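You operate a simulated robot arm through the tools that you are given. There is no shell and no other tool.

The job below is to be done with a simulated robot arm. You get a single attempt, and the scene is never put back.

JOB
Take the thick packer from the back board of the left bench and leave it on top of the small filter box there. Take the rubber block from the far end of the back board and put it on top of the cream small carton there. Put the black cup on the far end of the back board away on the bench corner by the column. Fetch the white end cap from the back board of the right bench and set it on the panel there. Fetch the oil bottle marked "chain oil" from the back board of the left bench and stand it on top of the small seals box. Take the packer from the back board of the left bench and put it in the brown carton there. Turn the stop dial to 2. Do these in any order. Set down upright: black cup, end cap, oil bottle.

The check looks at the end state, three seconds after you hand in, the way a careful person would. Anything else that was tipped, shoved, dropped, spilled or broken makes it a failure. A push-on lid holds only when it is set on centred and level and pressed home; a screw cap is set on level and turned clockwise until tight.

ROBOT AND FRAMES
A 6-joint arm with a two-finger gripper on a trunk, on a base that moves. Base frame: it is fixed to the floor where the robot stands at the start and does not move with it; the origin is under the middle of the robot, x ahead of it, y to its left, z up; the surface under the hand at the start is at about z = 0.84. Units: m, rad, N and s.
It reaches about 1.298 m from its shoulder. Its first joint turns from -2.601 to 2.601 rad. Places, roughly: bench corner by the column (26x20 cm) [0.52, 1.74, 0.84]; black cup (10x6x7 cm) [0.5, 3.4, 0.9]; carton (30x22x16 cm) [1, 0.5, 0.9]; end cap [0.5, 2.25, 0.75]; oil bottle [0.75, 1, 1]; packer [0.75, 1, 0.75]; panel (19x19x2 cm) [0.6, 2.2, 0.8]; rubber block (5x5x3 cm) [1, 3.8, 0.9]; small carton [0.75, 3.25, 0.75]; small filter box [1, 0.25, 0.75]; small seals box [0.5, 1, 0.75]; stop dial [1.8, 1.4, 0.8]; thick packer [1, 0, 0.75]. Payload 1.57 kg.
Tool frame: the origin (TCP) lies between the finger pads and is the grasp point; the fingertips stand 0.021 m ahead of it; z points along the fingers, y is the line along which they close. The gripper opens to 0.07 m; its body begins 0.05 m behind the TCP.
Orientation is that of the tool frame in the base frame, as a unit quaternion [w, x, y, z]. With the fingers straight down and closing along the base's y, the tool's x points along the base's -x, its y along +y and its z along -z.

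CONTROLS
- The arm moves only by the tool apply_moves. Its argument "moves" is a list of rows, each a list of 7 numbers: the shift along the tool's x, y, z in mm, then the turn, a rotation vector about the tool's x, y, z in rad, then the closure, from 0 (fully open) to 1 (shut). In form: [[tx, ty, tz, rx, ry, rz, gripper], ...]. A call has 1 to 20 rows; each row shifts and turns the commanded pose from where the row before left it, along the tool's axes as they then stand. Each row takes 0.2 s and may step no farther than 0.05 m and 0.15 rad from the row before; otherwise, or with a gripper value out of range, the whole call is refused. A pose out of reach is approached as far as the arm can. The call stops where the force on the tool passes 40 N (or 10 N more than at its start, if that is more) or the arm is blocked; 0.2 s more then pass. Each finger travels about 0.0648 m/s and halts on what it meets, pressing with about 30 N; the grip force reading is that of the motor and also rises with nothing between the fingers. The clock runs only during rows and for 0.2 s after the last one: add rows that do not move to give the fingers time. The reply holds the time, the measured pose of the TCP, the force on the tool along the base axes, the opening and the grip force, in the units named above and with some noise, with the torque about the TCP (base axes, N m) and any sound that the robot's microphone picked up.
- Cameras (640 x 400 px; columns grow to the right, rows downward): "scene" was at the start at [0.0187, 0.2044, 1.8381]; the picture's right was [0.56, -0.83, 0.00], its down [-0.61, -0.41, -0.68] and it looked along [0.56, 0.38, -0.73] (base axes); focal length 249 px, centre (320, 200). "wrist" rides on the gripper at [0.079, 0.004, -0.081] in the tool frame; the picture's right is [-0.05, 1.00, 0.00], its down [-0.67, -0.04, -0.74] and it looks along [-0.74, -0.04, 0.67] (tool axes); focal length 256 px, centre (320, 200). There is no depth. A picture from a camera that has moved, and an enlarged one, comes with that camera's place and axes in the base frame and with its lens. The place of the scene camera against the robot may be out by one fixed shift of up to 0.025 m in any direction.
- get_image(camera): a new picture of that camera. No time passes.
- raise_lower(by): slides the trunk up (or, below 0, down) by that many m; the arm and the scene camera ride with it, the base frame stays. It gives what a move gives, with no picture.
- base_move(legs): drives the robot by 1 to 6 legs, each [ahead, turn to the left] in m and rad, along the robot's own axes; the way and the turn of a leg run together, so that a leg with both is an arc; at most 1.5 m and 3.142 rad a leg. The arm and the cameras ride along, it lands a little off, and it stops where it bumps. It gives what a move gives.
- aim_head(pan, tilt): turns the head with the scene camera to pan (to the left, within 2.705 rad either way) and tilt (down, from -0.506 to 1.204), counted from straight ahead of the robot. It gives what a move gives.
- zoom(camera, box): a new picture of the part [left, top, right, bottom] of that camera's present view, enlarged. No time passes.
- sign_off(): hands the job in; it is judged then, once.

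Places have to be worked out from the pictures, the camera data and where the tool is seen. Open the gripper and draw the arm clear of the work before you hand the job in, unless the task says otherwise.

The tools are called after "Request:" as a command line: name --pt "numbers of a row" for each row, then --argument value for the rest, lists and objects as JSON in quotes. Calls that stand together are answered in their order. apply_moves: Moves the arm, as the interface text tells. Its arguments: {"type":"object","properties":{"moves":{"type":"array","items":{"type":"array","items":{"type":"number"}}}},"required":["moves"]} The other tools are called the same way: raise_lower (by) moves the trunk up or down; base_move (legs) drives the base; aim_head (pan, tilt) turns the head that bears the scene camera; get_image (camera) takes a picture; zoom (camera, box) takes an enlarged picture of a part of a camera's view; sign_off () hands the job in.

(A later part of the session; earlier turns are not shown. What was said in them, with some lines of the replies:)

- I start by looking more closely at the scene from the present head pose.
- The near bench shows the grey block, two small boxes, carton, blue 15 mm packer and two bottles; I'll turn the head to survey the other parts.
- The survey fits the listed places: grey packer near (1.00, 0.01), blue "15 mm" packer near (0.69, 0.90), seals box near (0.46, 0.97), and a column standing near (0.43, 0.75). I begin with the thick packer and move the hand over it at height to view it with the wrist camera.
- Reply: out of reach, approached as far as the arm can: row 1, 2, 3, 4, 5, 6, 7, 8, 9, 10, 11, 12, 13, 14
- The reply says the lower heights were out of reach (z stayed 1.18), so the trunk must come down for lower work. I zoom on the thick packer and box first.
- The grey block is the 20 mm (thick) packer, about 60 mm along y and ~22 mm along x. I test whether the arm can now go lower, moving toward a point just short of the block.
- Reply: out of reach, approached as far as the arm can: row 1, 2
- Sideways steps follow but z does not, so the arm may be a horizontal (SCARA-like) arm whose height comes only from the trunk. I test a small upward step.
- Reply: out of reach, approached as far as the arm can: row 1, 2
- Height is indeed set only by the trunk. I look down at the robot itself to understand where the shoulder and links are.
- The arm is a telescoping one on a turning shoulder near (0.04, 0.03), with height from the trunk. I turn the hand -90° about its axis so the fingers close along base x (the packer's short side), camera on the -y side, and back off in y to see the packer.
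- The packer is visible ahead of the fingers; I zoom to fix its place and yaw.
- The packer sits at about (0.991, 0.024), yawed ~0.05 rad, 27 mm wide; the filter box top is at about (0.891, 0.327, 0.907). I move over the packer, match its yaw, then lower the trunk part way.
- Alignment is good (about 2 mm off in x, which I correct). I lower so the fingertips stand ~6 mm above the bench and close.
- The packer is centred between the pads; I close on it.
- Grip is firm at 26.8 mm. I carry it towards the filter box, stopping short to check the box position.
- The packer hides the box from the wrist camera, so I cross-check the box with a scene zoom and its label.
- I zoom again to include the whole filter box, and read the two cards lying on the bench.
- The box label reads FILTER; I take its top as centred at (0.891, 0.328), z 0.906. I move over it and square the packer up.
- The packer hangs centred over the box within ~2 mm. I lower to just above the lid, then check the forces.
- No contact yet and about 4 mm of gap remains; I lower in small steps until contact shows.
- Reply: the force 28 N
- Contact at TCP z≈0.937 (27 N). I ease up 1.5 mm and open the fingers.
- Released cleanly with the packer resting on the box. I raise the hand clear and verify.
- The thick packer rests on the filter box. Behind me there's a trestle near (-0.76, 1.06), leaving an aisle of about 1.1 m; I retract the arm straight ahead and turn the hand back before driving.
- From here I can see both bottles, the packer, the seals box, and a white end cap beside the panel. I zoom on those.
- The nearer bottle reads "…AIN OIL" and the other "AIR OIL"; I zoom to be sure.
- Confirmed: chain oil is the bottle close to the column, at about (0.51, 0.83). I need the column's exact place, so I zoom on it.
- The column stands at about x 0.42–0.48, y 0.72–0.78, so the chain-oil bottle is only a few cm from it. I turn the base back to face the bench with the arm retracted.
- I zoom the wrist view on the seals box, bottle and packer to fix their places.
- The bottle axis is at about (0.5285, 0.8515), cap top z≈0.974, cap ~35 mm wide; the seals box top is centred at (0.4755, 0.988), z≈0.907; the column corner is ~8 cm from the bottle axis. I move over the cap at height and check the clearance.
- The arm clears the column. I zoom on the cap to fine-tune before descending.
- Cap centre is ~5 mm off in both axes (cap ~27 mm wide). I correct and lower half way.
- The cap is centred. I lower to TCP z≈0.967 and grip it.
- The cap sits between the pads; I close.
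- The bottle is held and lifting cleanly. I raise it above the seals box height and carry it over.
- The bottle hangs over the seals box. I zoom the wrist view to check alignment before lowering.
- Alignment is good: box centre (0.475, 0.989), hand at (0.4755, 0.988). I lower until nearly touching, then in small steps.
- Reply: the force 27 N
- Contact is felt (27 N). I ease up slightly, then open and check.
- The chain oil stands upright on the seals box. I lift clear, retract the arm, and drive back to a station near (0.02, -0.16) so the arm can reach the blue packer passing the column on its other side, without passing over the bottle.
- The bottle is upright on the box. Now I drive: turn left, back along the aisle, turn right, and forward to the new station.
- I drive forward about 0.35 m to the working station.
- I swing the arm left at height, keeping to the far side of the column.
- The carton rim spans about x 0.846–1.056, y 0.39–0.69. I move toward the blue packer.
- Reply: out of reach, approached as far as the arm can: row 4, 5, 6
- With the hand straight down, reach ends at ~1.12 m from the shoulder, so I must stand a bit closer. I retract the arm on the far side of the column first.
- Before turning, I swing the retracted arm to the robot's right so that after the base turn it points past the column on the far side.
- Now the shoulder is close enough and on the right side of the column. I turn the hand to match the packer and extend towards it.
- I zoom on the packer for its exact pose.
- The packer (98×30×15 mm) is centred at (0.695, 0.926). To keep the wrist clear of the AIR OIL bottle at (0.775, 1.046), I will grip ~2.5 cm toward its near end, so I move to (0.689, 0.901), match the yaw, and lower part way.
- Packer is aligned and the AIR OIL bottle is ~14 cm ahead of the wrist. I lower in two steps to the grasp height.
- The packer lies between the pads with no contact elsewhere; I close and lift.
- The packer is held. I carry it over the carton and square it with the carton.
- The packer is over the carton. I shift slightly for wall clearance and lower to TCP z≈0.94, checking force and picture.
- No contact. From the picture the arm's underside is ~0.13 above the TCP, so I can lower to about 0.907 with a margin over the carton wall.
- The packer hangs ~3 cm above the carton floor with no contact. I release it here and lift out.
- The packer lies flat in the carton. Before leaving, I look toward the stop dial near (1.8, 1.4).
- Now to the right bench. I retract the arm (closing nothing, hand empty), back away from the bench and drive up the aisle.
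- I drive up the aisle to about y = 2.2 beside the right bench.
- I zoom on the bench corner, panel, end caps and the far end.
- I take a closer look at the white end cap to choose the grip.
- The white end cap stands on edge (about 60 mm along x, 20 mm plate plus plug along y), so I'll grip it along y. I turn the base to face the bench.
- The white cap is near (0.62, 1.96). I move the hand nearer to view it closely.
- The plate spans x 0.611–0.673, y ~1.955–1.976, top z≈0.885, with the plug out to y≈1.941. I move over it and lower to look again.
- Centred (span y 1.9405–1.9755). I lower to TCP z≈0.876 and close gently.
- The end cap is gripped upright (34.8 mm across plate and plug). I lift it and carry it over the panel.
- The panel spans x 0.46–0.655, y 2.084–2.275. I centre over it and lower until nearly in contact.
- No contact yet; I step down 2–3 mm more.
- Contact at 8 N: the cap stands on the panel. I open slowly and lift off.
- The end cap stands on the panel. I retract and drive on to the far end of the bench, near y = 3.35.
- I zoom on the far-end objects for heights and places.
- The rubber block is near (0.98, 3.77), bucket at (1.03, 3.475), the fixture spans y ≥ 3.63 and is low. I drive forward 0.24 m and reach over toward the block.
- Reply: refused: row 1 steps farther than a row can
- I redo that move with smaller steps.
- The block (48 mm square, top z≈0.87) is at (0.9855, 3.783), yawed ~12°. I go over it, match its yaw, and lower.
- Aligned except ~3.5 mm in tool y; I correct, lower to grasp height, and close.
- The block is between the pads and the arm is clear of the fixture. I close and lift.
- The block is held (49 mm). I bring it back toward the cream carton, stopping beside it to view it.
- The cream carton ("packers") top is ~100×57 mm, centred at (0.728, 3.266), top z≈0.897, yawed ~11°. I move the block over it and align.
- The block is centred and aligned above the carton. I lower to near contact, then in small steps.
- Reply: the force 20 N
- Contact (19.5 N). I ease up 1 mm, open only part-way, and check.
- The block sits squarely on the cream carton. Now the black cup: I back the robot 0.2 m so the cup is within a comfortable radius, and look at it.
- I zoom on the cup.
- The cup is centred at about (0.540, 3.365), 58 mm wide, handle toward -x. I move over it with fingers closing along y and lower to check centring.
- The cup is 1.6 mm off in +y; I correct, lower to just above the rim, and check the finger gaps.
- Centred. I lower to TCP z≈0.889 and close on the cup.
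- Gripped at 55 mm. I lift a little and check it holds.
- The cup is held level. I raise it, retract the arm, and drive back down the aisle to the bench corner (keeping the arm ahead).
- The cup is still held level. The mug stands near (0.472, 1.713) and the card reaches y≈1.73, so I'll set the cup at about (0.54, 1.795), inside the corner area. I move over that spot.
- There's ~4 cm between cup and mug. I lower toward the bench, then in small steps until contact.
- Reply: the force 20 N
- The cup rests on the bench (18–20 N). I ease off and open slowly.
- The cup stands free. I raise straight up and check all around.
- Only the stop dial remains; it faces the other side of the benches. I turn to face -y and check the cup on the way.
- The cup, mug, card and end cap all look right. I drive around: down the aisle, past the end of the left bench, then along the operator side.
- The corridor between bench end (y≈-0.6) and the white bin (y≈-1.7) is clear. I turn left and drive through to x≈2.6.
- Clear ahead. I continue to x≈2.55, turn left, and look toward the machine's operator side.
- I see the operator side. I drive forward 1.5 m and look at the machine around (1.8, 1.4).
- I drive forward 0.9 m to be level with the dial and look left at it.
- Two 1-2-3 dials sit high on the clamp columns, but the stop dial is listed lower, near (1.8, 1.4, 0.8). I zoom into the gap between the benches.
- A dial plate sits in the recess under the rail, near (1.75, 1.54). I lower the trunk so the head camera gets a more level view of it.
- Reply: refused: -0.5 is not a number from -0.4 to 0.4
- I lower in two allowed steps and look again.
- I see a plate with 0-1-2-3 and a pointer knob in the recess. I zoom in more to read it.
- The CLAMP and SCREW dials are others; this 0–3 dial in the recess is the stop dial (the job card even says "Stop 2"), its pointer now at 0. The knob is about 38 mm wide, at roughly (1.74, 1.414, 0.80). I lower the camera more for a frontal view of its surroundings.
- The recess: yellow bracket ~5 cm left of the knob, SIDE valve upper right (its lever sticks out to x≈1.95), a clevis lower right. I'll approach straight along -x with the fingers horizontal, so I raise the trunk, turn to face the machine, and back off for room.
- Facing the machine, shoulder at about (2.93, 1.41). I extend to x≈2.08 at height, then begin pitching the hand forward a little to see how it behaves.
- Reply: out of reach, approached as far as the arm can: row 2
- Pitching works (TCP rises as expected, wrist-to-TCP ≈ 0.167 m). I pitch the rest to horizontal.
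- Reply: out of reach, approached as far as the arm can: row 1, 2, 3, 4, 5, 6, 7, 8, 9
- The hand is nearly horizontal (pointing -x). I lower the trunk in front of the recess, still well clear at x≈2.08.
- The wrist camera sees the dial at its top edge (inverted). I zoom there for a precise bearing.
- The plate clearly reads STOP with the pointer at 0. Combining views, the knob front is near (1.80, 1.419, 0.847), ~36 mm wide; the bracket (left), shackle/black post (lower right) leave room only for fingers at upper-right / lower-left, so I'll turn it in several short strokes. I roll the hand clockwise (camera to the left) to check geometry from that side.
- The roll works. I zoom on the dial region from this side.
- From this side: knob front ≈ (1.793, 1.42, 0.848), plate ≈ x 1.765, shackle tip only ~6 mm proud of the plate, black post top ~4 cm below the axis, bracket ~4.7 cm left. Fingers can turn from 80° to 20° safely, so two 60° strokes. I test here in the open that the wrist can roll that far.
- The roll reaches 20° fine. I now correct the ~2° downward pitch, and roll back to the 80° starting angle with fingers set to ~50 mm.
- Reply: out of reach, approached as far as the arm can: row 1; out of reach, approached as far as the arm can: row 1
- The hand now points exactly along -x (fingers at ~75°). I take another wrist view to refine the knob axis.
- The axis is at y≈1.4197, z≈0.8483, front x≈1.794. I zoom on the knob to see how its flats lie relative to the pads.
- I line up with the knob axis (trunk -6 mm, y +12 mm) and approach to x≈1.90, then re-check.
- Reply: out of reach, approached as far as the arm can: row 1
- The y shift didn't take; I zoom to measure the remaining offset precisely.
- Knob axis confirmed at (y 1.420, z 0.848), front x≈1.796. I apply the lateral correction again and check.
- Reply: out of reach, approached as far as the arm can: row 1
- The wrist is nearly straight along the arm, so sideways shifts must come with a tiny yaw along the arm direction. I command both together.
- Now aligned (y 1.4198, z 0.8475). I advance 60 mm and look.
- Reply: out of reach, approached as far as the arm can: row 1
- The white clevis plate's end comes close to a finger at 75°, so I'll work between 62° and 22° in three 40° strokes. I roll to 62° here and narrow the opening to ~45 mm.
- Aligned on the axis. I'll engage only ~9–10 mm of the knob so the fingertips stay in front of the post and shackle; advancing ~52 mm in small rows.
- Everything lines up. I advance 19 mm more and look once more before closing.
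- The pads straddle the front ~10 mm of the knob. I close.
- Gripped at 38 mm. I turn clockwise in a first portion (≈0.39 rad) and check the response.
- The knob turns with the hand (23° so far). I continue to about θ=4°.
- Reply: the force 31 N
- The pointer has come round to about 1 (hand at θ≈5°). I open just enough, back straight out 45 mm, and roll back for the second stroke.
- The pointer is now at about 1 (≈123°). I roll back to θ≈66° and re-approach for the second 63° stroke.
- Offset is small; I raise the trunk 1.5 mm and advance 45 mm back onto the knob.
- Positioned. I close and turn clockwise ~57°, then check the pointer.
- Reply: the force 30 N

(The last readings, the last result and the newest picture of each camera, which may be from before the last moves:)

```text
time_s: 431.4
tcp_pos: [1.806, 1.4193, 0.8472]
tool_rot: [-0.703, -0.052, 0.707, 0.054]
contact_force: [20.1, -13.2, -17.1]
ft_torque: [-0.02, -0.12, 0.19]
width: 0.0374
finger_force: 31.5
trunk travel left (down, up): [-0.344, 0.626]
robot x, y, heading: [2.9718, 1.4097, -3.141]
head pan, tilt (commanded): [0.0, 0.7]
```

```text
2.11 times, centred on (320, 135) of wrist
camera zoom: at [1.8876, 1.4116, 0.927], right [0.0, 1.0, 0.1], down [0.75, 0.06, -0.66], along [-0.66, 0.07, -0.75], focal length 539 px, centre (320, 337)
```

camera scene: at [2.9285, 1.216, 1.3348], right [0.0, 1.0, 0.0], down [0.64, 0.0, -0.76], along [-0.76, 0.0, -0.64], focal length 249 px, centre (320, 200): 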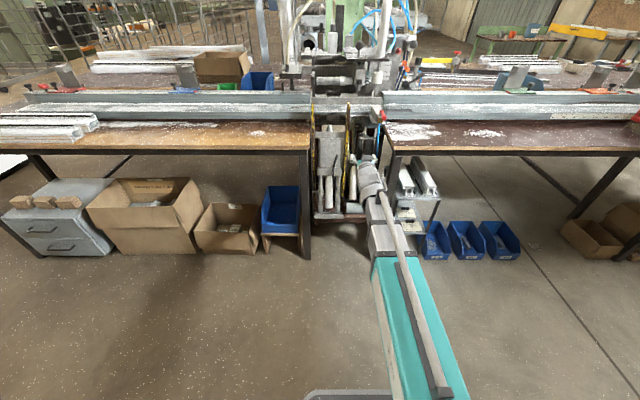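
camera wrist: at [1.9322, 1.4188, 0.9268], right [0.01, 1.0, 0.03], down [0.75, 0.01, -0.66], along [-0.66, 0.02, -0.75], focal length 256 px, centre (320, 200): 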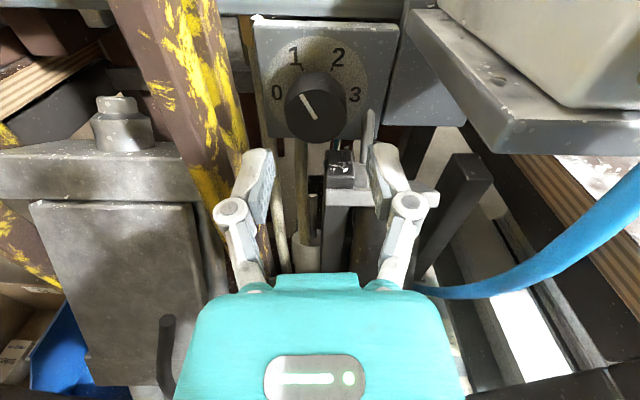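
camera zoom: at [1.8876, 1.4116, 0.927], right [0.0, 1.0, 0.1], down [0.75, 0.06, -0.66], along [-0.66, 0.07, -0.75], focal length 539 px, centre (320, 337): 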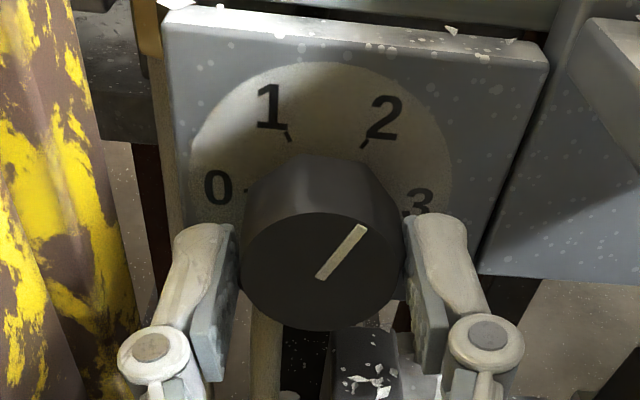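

The pointer reads ≈62.7° (mark 2 is at 60°). I turn the last ~0.047 rad, then release.

Request:
apply_moves --pt "0 0 0 0 0 0.047 1" --pt "0 0 0 0 0 0 1" --pt "0 0 0 0 0 0 1"

Request:
apply_moves --pt "0 0 0 0 0 0 0.42" --pt "0 0 0 0 0 0 0.36" --pt "0 0 0 0 0 0 0.36"

Request:
zoom --camera "wrist" --box '[200, 40, 440, 230]'

```text
time_s: 432.2
tcp_pos: [1.808, 1.4194, 0.8466]
tool_rot: [-0.704, -0.037, 0.708, 0.037]
contact_force: [18.0, -14.7, -16.7]
ft_torque: [0.01, -0.2, 0.22]
width: 0.0375
finger_force: 31.9
trunk travel left (down, up): [-0.344, 0.626]
robot x, y, heading: [2.9705, 1.4097, -3.139]
head pan, tilt (commanded): [0.0, 0.7]
```

```text
time_s: 433.0
tcp_pos: [1.808, 1.4225, 0.8475]
tool_rot: [-0.705, -0.034, 0.708, 0.039]
contact_force: [1.1, -0.2, 0.2]
ft_torque: [0.02, 0.0, 0.0]
width: 0.0447
finger_force: 0.2
trunk travel left (down, up): [-0.344, 0.626]
robot x, y, heading: [2.9717, 1.409, -3.136]
head pan, tilt (commanded): [0.0, 0.7]
```

```text
2.11 times, centred on (320, 135) of wrist
camera zoom: at [1.888, 1.4174, 0.9282], right [0.01, 1.0, 0.05], down [0.75, 0.03, -0.66], along [-0.66, 0.04, -0.75], focal length 539 px, centre (320, 337)
```

zoom: 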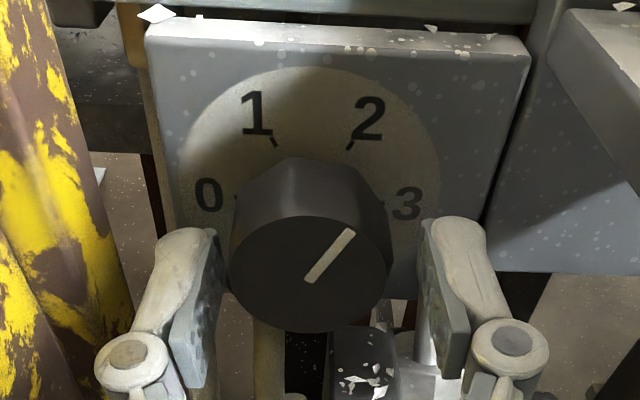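

Released. I back straight out and check the pointer against the mark.

Request:
apply_moves --pt "0 0 -15 0 0 0 0.36" --pt "0 0 -15 0 0 0 0.36" --pt "0 0 -20 0 0 0 0.36" --pt "0 0 -30 0 0 0 0.36" --pt "0 0 -30 0 0 0 0.36" --pt "0 0 0 0 0 0 0.36"

Request:
get_image --camera "wrist"

Request:
zoom --camera "wrist" --box '[264, 0, 376, 80]'

```text
time_s: 434.4
tcp_pos: [1.9185, 1.4209, 0.8483]
tool_rot: [-0.704, -0.035, 0.708, 0.038]
contact_force: [-0.4, 0.7, -0.7]
ft_torque: [-0.01, 0.0, -0.01]
width: 0.045
finger_force: 0.1
trunk travel left (down, up): [-0.344, 0.626]
robot x, y, heading: [2.9725, 1.4057, -3.143]
head pan, tilt (commanded): [0.0, 0.7]
```

```text
taken
camera wrist: at [1.9987, 1.4169, 0.9282], right [0.01, 1.0, 0.05], down [0.75, 0.03, -0.66], along [-0.66, 0.04, -0.75], focal length 256 px, centre (320, 200)
```

wrist: 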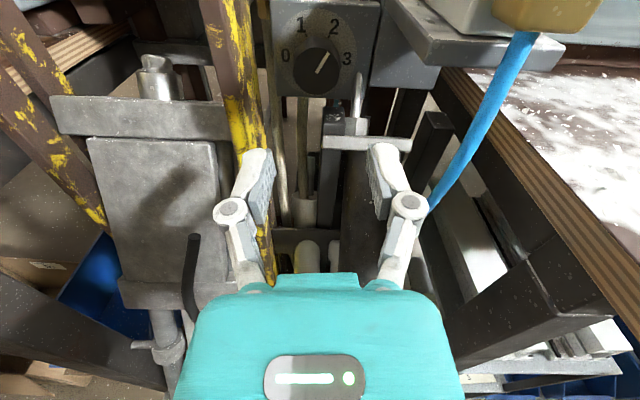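

```text
5.00 times, centred on (320, 40) of wrist
camera zoom: at [1.9987, 1.4169, 0.9282], right [0.01, 1.0, 0.05], down [0.75, 0.03, -0.66], along [-0.66, 0.04, -0.75], focal length 1280 px, centre (320, 1000)
```

zoom: 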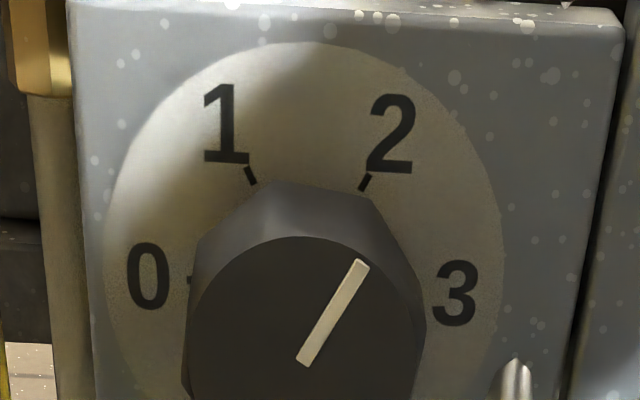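

The pointer measures 59.7° against the mark at ~59.5–60°: the dial is on 2. I withdraw the hand fully, raise, and open the gripper.

Request:
apply_moves --pt "0 0 -45 0 0 0 0.36" --pt "0 0 -45 0 0 0 0.36" --pt "0 0 -45 0 0 0 0.36" --pt "0 0 -45 0 0 0 0.36" --pt "0 0 -20 0 0 0 0" --pt "0 0 0 0 0 0 0"

Request:
raise_lower --by 0.3

Request:
aim_head --pan 0.1 --tilt 0.5

Request:
get_image --camera "scene"

Request:
zoom --camera "scene" --box '[250, 120, 450, 270]'

```text
time_s: 435.8
tcp_pos: [2.1185, 1.4189, 0.8483]
tool_rot: [-0.705, -0.035, 0.707, 0.038]
contact_force: [-0.2, -0.1, 0.4]
ft_torque: [0.01, -0.01, 0.0]
width: 0.0699
finger_force: 0.1
trunk travel left (down, up): [-0.344, 0.626]
robot x, y, heading: [2.9695, 1.4092, -3.142]
head pan, tilt (commanded): [0.0, 0.7]
```

```text
time_s: 438.8
tcp_pos: [2.1188, 1.418, 1.1478]
tool_rot: [-0.705, -0.035, 0.707, 0.039]
contact_force: [0.9, 1.0, -0.4]
ft_torque: [0.03, 0.04, 0.02]
width: 0.0699
finger_force: 0.1
trunk travel left (down, up): [-0.644, 0.326]
robot x, y, heading: [2.9693, 1.408, -3.14]
head pan, tilt (commanded): [0.0, 0.7]
```

```text
time_s: 439.5
tcp_pos: [2.1201, 1.4187, 1.1482]
tool_rot: [-0.705, -0.035, 0.707, 0.039]
contact_force: [0.3, -0.1, 0.5]
ft_torque: [0.04, 0.0, -0.04]
width: 0.07
finger_force: 0.1
trunk travel left (down, up): [-0.644, 0.326]
robot x, y, heading: [2.9718, 1.4091, -3.135]
head pan, tilt (commanded): [0.099, 0.499]
```

```text
taken
camera scene: at [2.9229, 1.2069, 1.6483], right [-0.1, 0.99, 0.0], down [0.48, 0.05, -0.88], along [-0.87, -0.09, -0.48], focal length 249 px, centre (320, 200)
```

scene: 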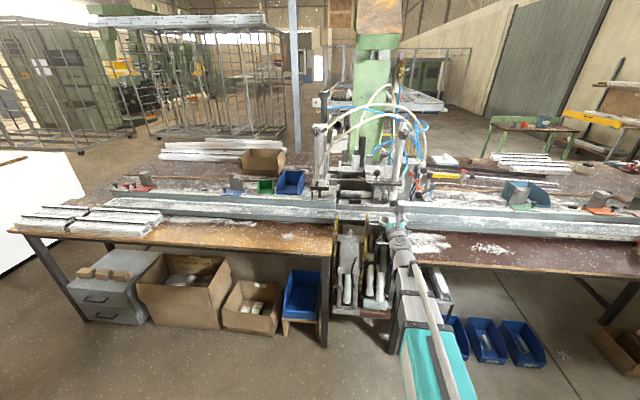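

```text
2.67 times, centred on (350, 195) of scene
camera zoom: at [2.9229, 1.2069, 1.6483], right [-0.1, 0.99, 0.0], down [0.48, 0.05, -0.88], along [-0.87, -0.09, -0.48], focal length 664 px, centre (240, 213)
```

zoom: 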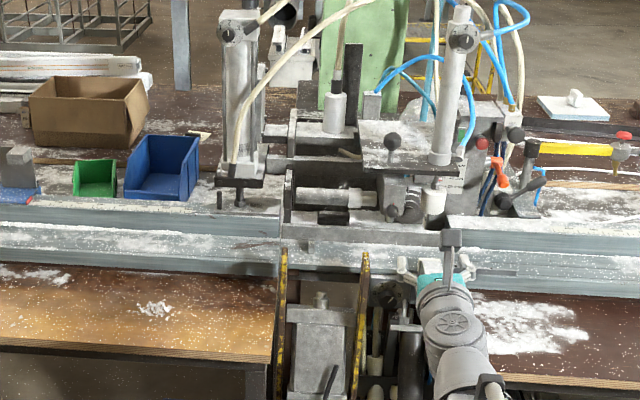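

All looks in order. I back the robot off a bit so the arm is well clear and take a last look at the dial area and the benches.

Request:
base_move --legs '[[-0.25, 0]]'

Request:
aim_head --pan 0.05 --tilt 0.45

Request:
zoom --camera "scene" --box '[270, 150, 430, 270]'

Request:
zoom --camera "scene" --box '[100, 120, 340, 270]'

Request:
zoom --camera "scene" --box '[360, 120, 600, 270]'

```text
time_s: 441.6
tcp_pos: [2.3706, 1.4171, 1.1481]
tool_rot: [-0.705, -0.036, 0.707, 0.037]
contact_force: [-0.2, -0.1, 0.0]
ft_torque: [-0.01, 0.02, -0.01]
width: 0.0699
finger_force: 0.0
trunk travel left (down, up): [-0.644, 0.326]
robot x, y, heading: [3.2218, 1.4099, -3.136]
head pan, tilt (commanded): [0.099, 0.499]
```

```text
time_s: 442.3
tcp_pos: [2.3702, 1.4168, 1.1486]
tool_rot: [-0.705, -0.036, 0.707, 0.038]
contact_force: [-0.5, 0.2, 0.7]
ft_torque: [0.05, 0.03, 0.0]
width: 0.0699
finger_force: 0.0
trunk travel left (down, up): [-0.644, 0.326]
robot x, y, heading: [3.2214, 1.411, -3.135]
head pan, tilt (commanded): [0.051, 0.45]
```

```text
3.33 times, centred on (350, 210) of scene
camera zoom: at [3.1737, 1.2116, 1.6528], right [-0.05, 1.0, 0.0], down [0.43, 0.02, -0.9], along [-0.9, -0.05, -0.44], focal length 831 px, centre (220, 167)
```

zoom: 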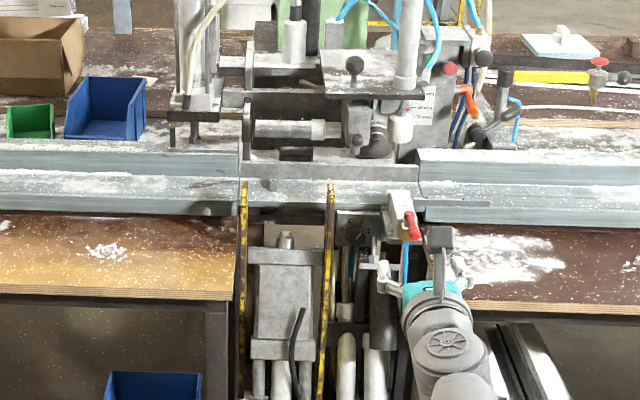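

```text
2.67 times, centred on (220, 195) of scene
camera zoom: at [3.1737, 1.2116, 1.6528], right [-0.05, 1.0, 0.0], down [0.43, 0.02, -0.9], along [-0.9, -0.05, -0.44], focal length 664 px, centre (587, 213)
```

zoom: 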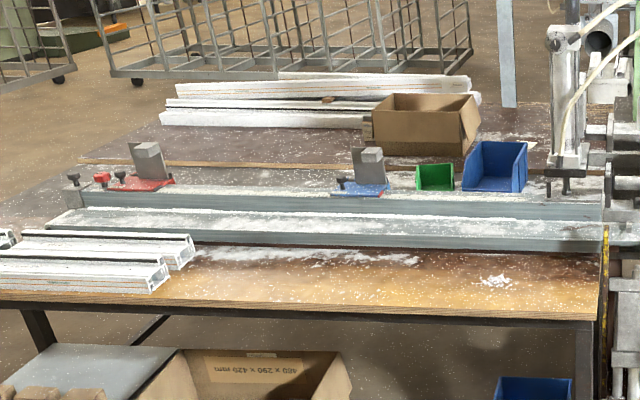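

```text
2.67 times, centred on (480, 195) of scene
camera zoom: at [3.1737, 1.2116, 1.6528], right [-0.05, 1.0, 0.0], down [0.43, 0.02, -0.9], along [-0.9, -0.05, -0.44], focal length 664 px, centre (-107, 213)
```

zoom: 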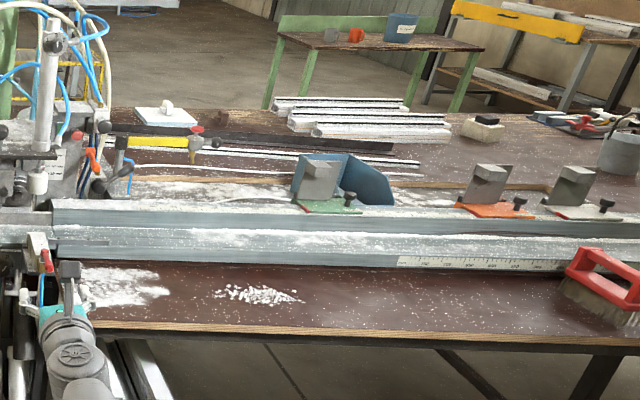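

Everything checks out: both packers, the chain oil bottle, end cap, cup and rubber block are in place, the stop dial is at 2, and the arm is clear with the gripper open. I hand the job in.

Request:
sign_off

```text
The job is handed in.
```

I finished all seven tasks and handed the job in. No verdict came back, so this is based on my own checks.

| Task | Where it ended up |
|---|---|
| Thick packer (20 mm, grey) | On top of the filter box |
| Packer (15 mm, blue) | Flat in the brown carton |
| Chain oil bottle | Upright on the seals box; the air oil bottle was not touched |
| White end cap | Standing on the panel |
| Rubber block | On top of the cream carton |
| Black cup | Upright on the bench corner, about 4 cm from the white mug |
| Stop dial | On 2; the pointer measured 59.7° and the mark is at about 60° |

- **Packer drop:** I released the 15 mm packer about 3 cm above the carton floor, because the arm could not go lower over the carton wall. It landed flat.
- **Dial turning:** I turned the dial in two 60° strokes, gripping only the front of the knob, to stay clear of the parts around it.
- **Last look:** The end cap and rubber block were visible in my final view and looked right. The thick packer, bottle and cup were out of sight by then. I last checked each of them after placing it, when it was standing correctly.

The gripper is open and the arm is clear of the benches.
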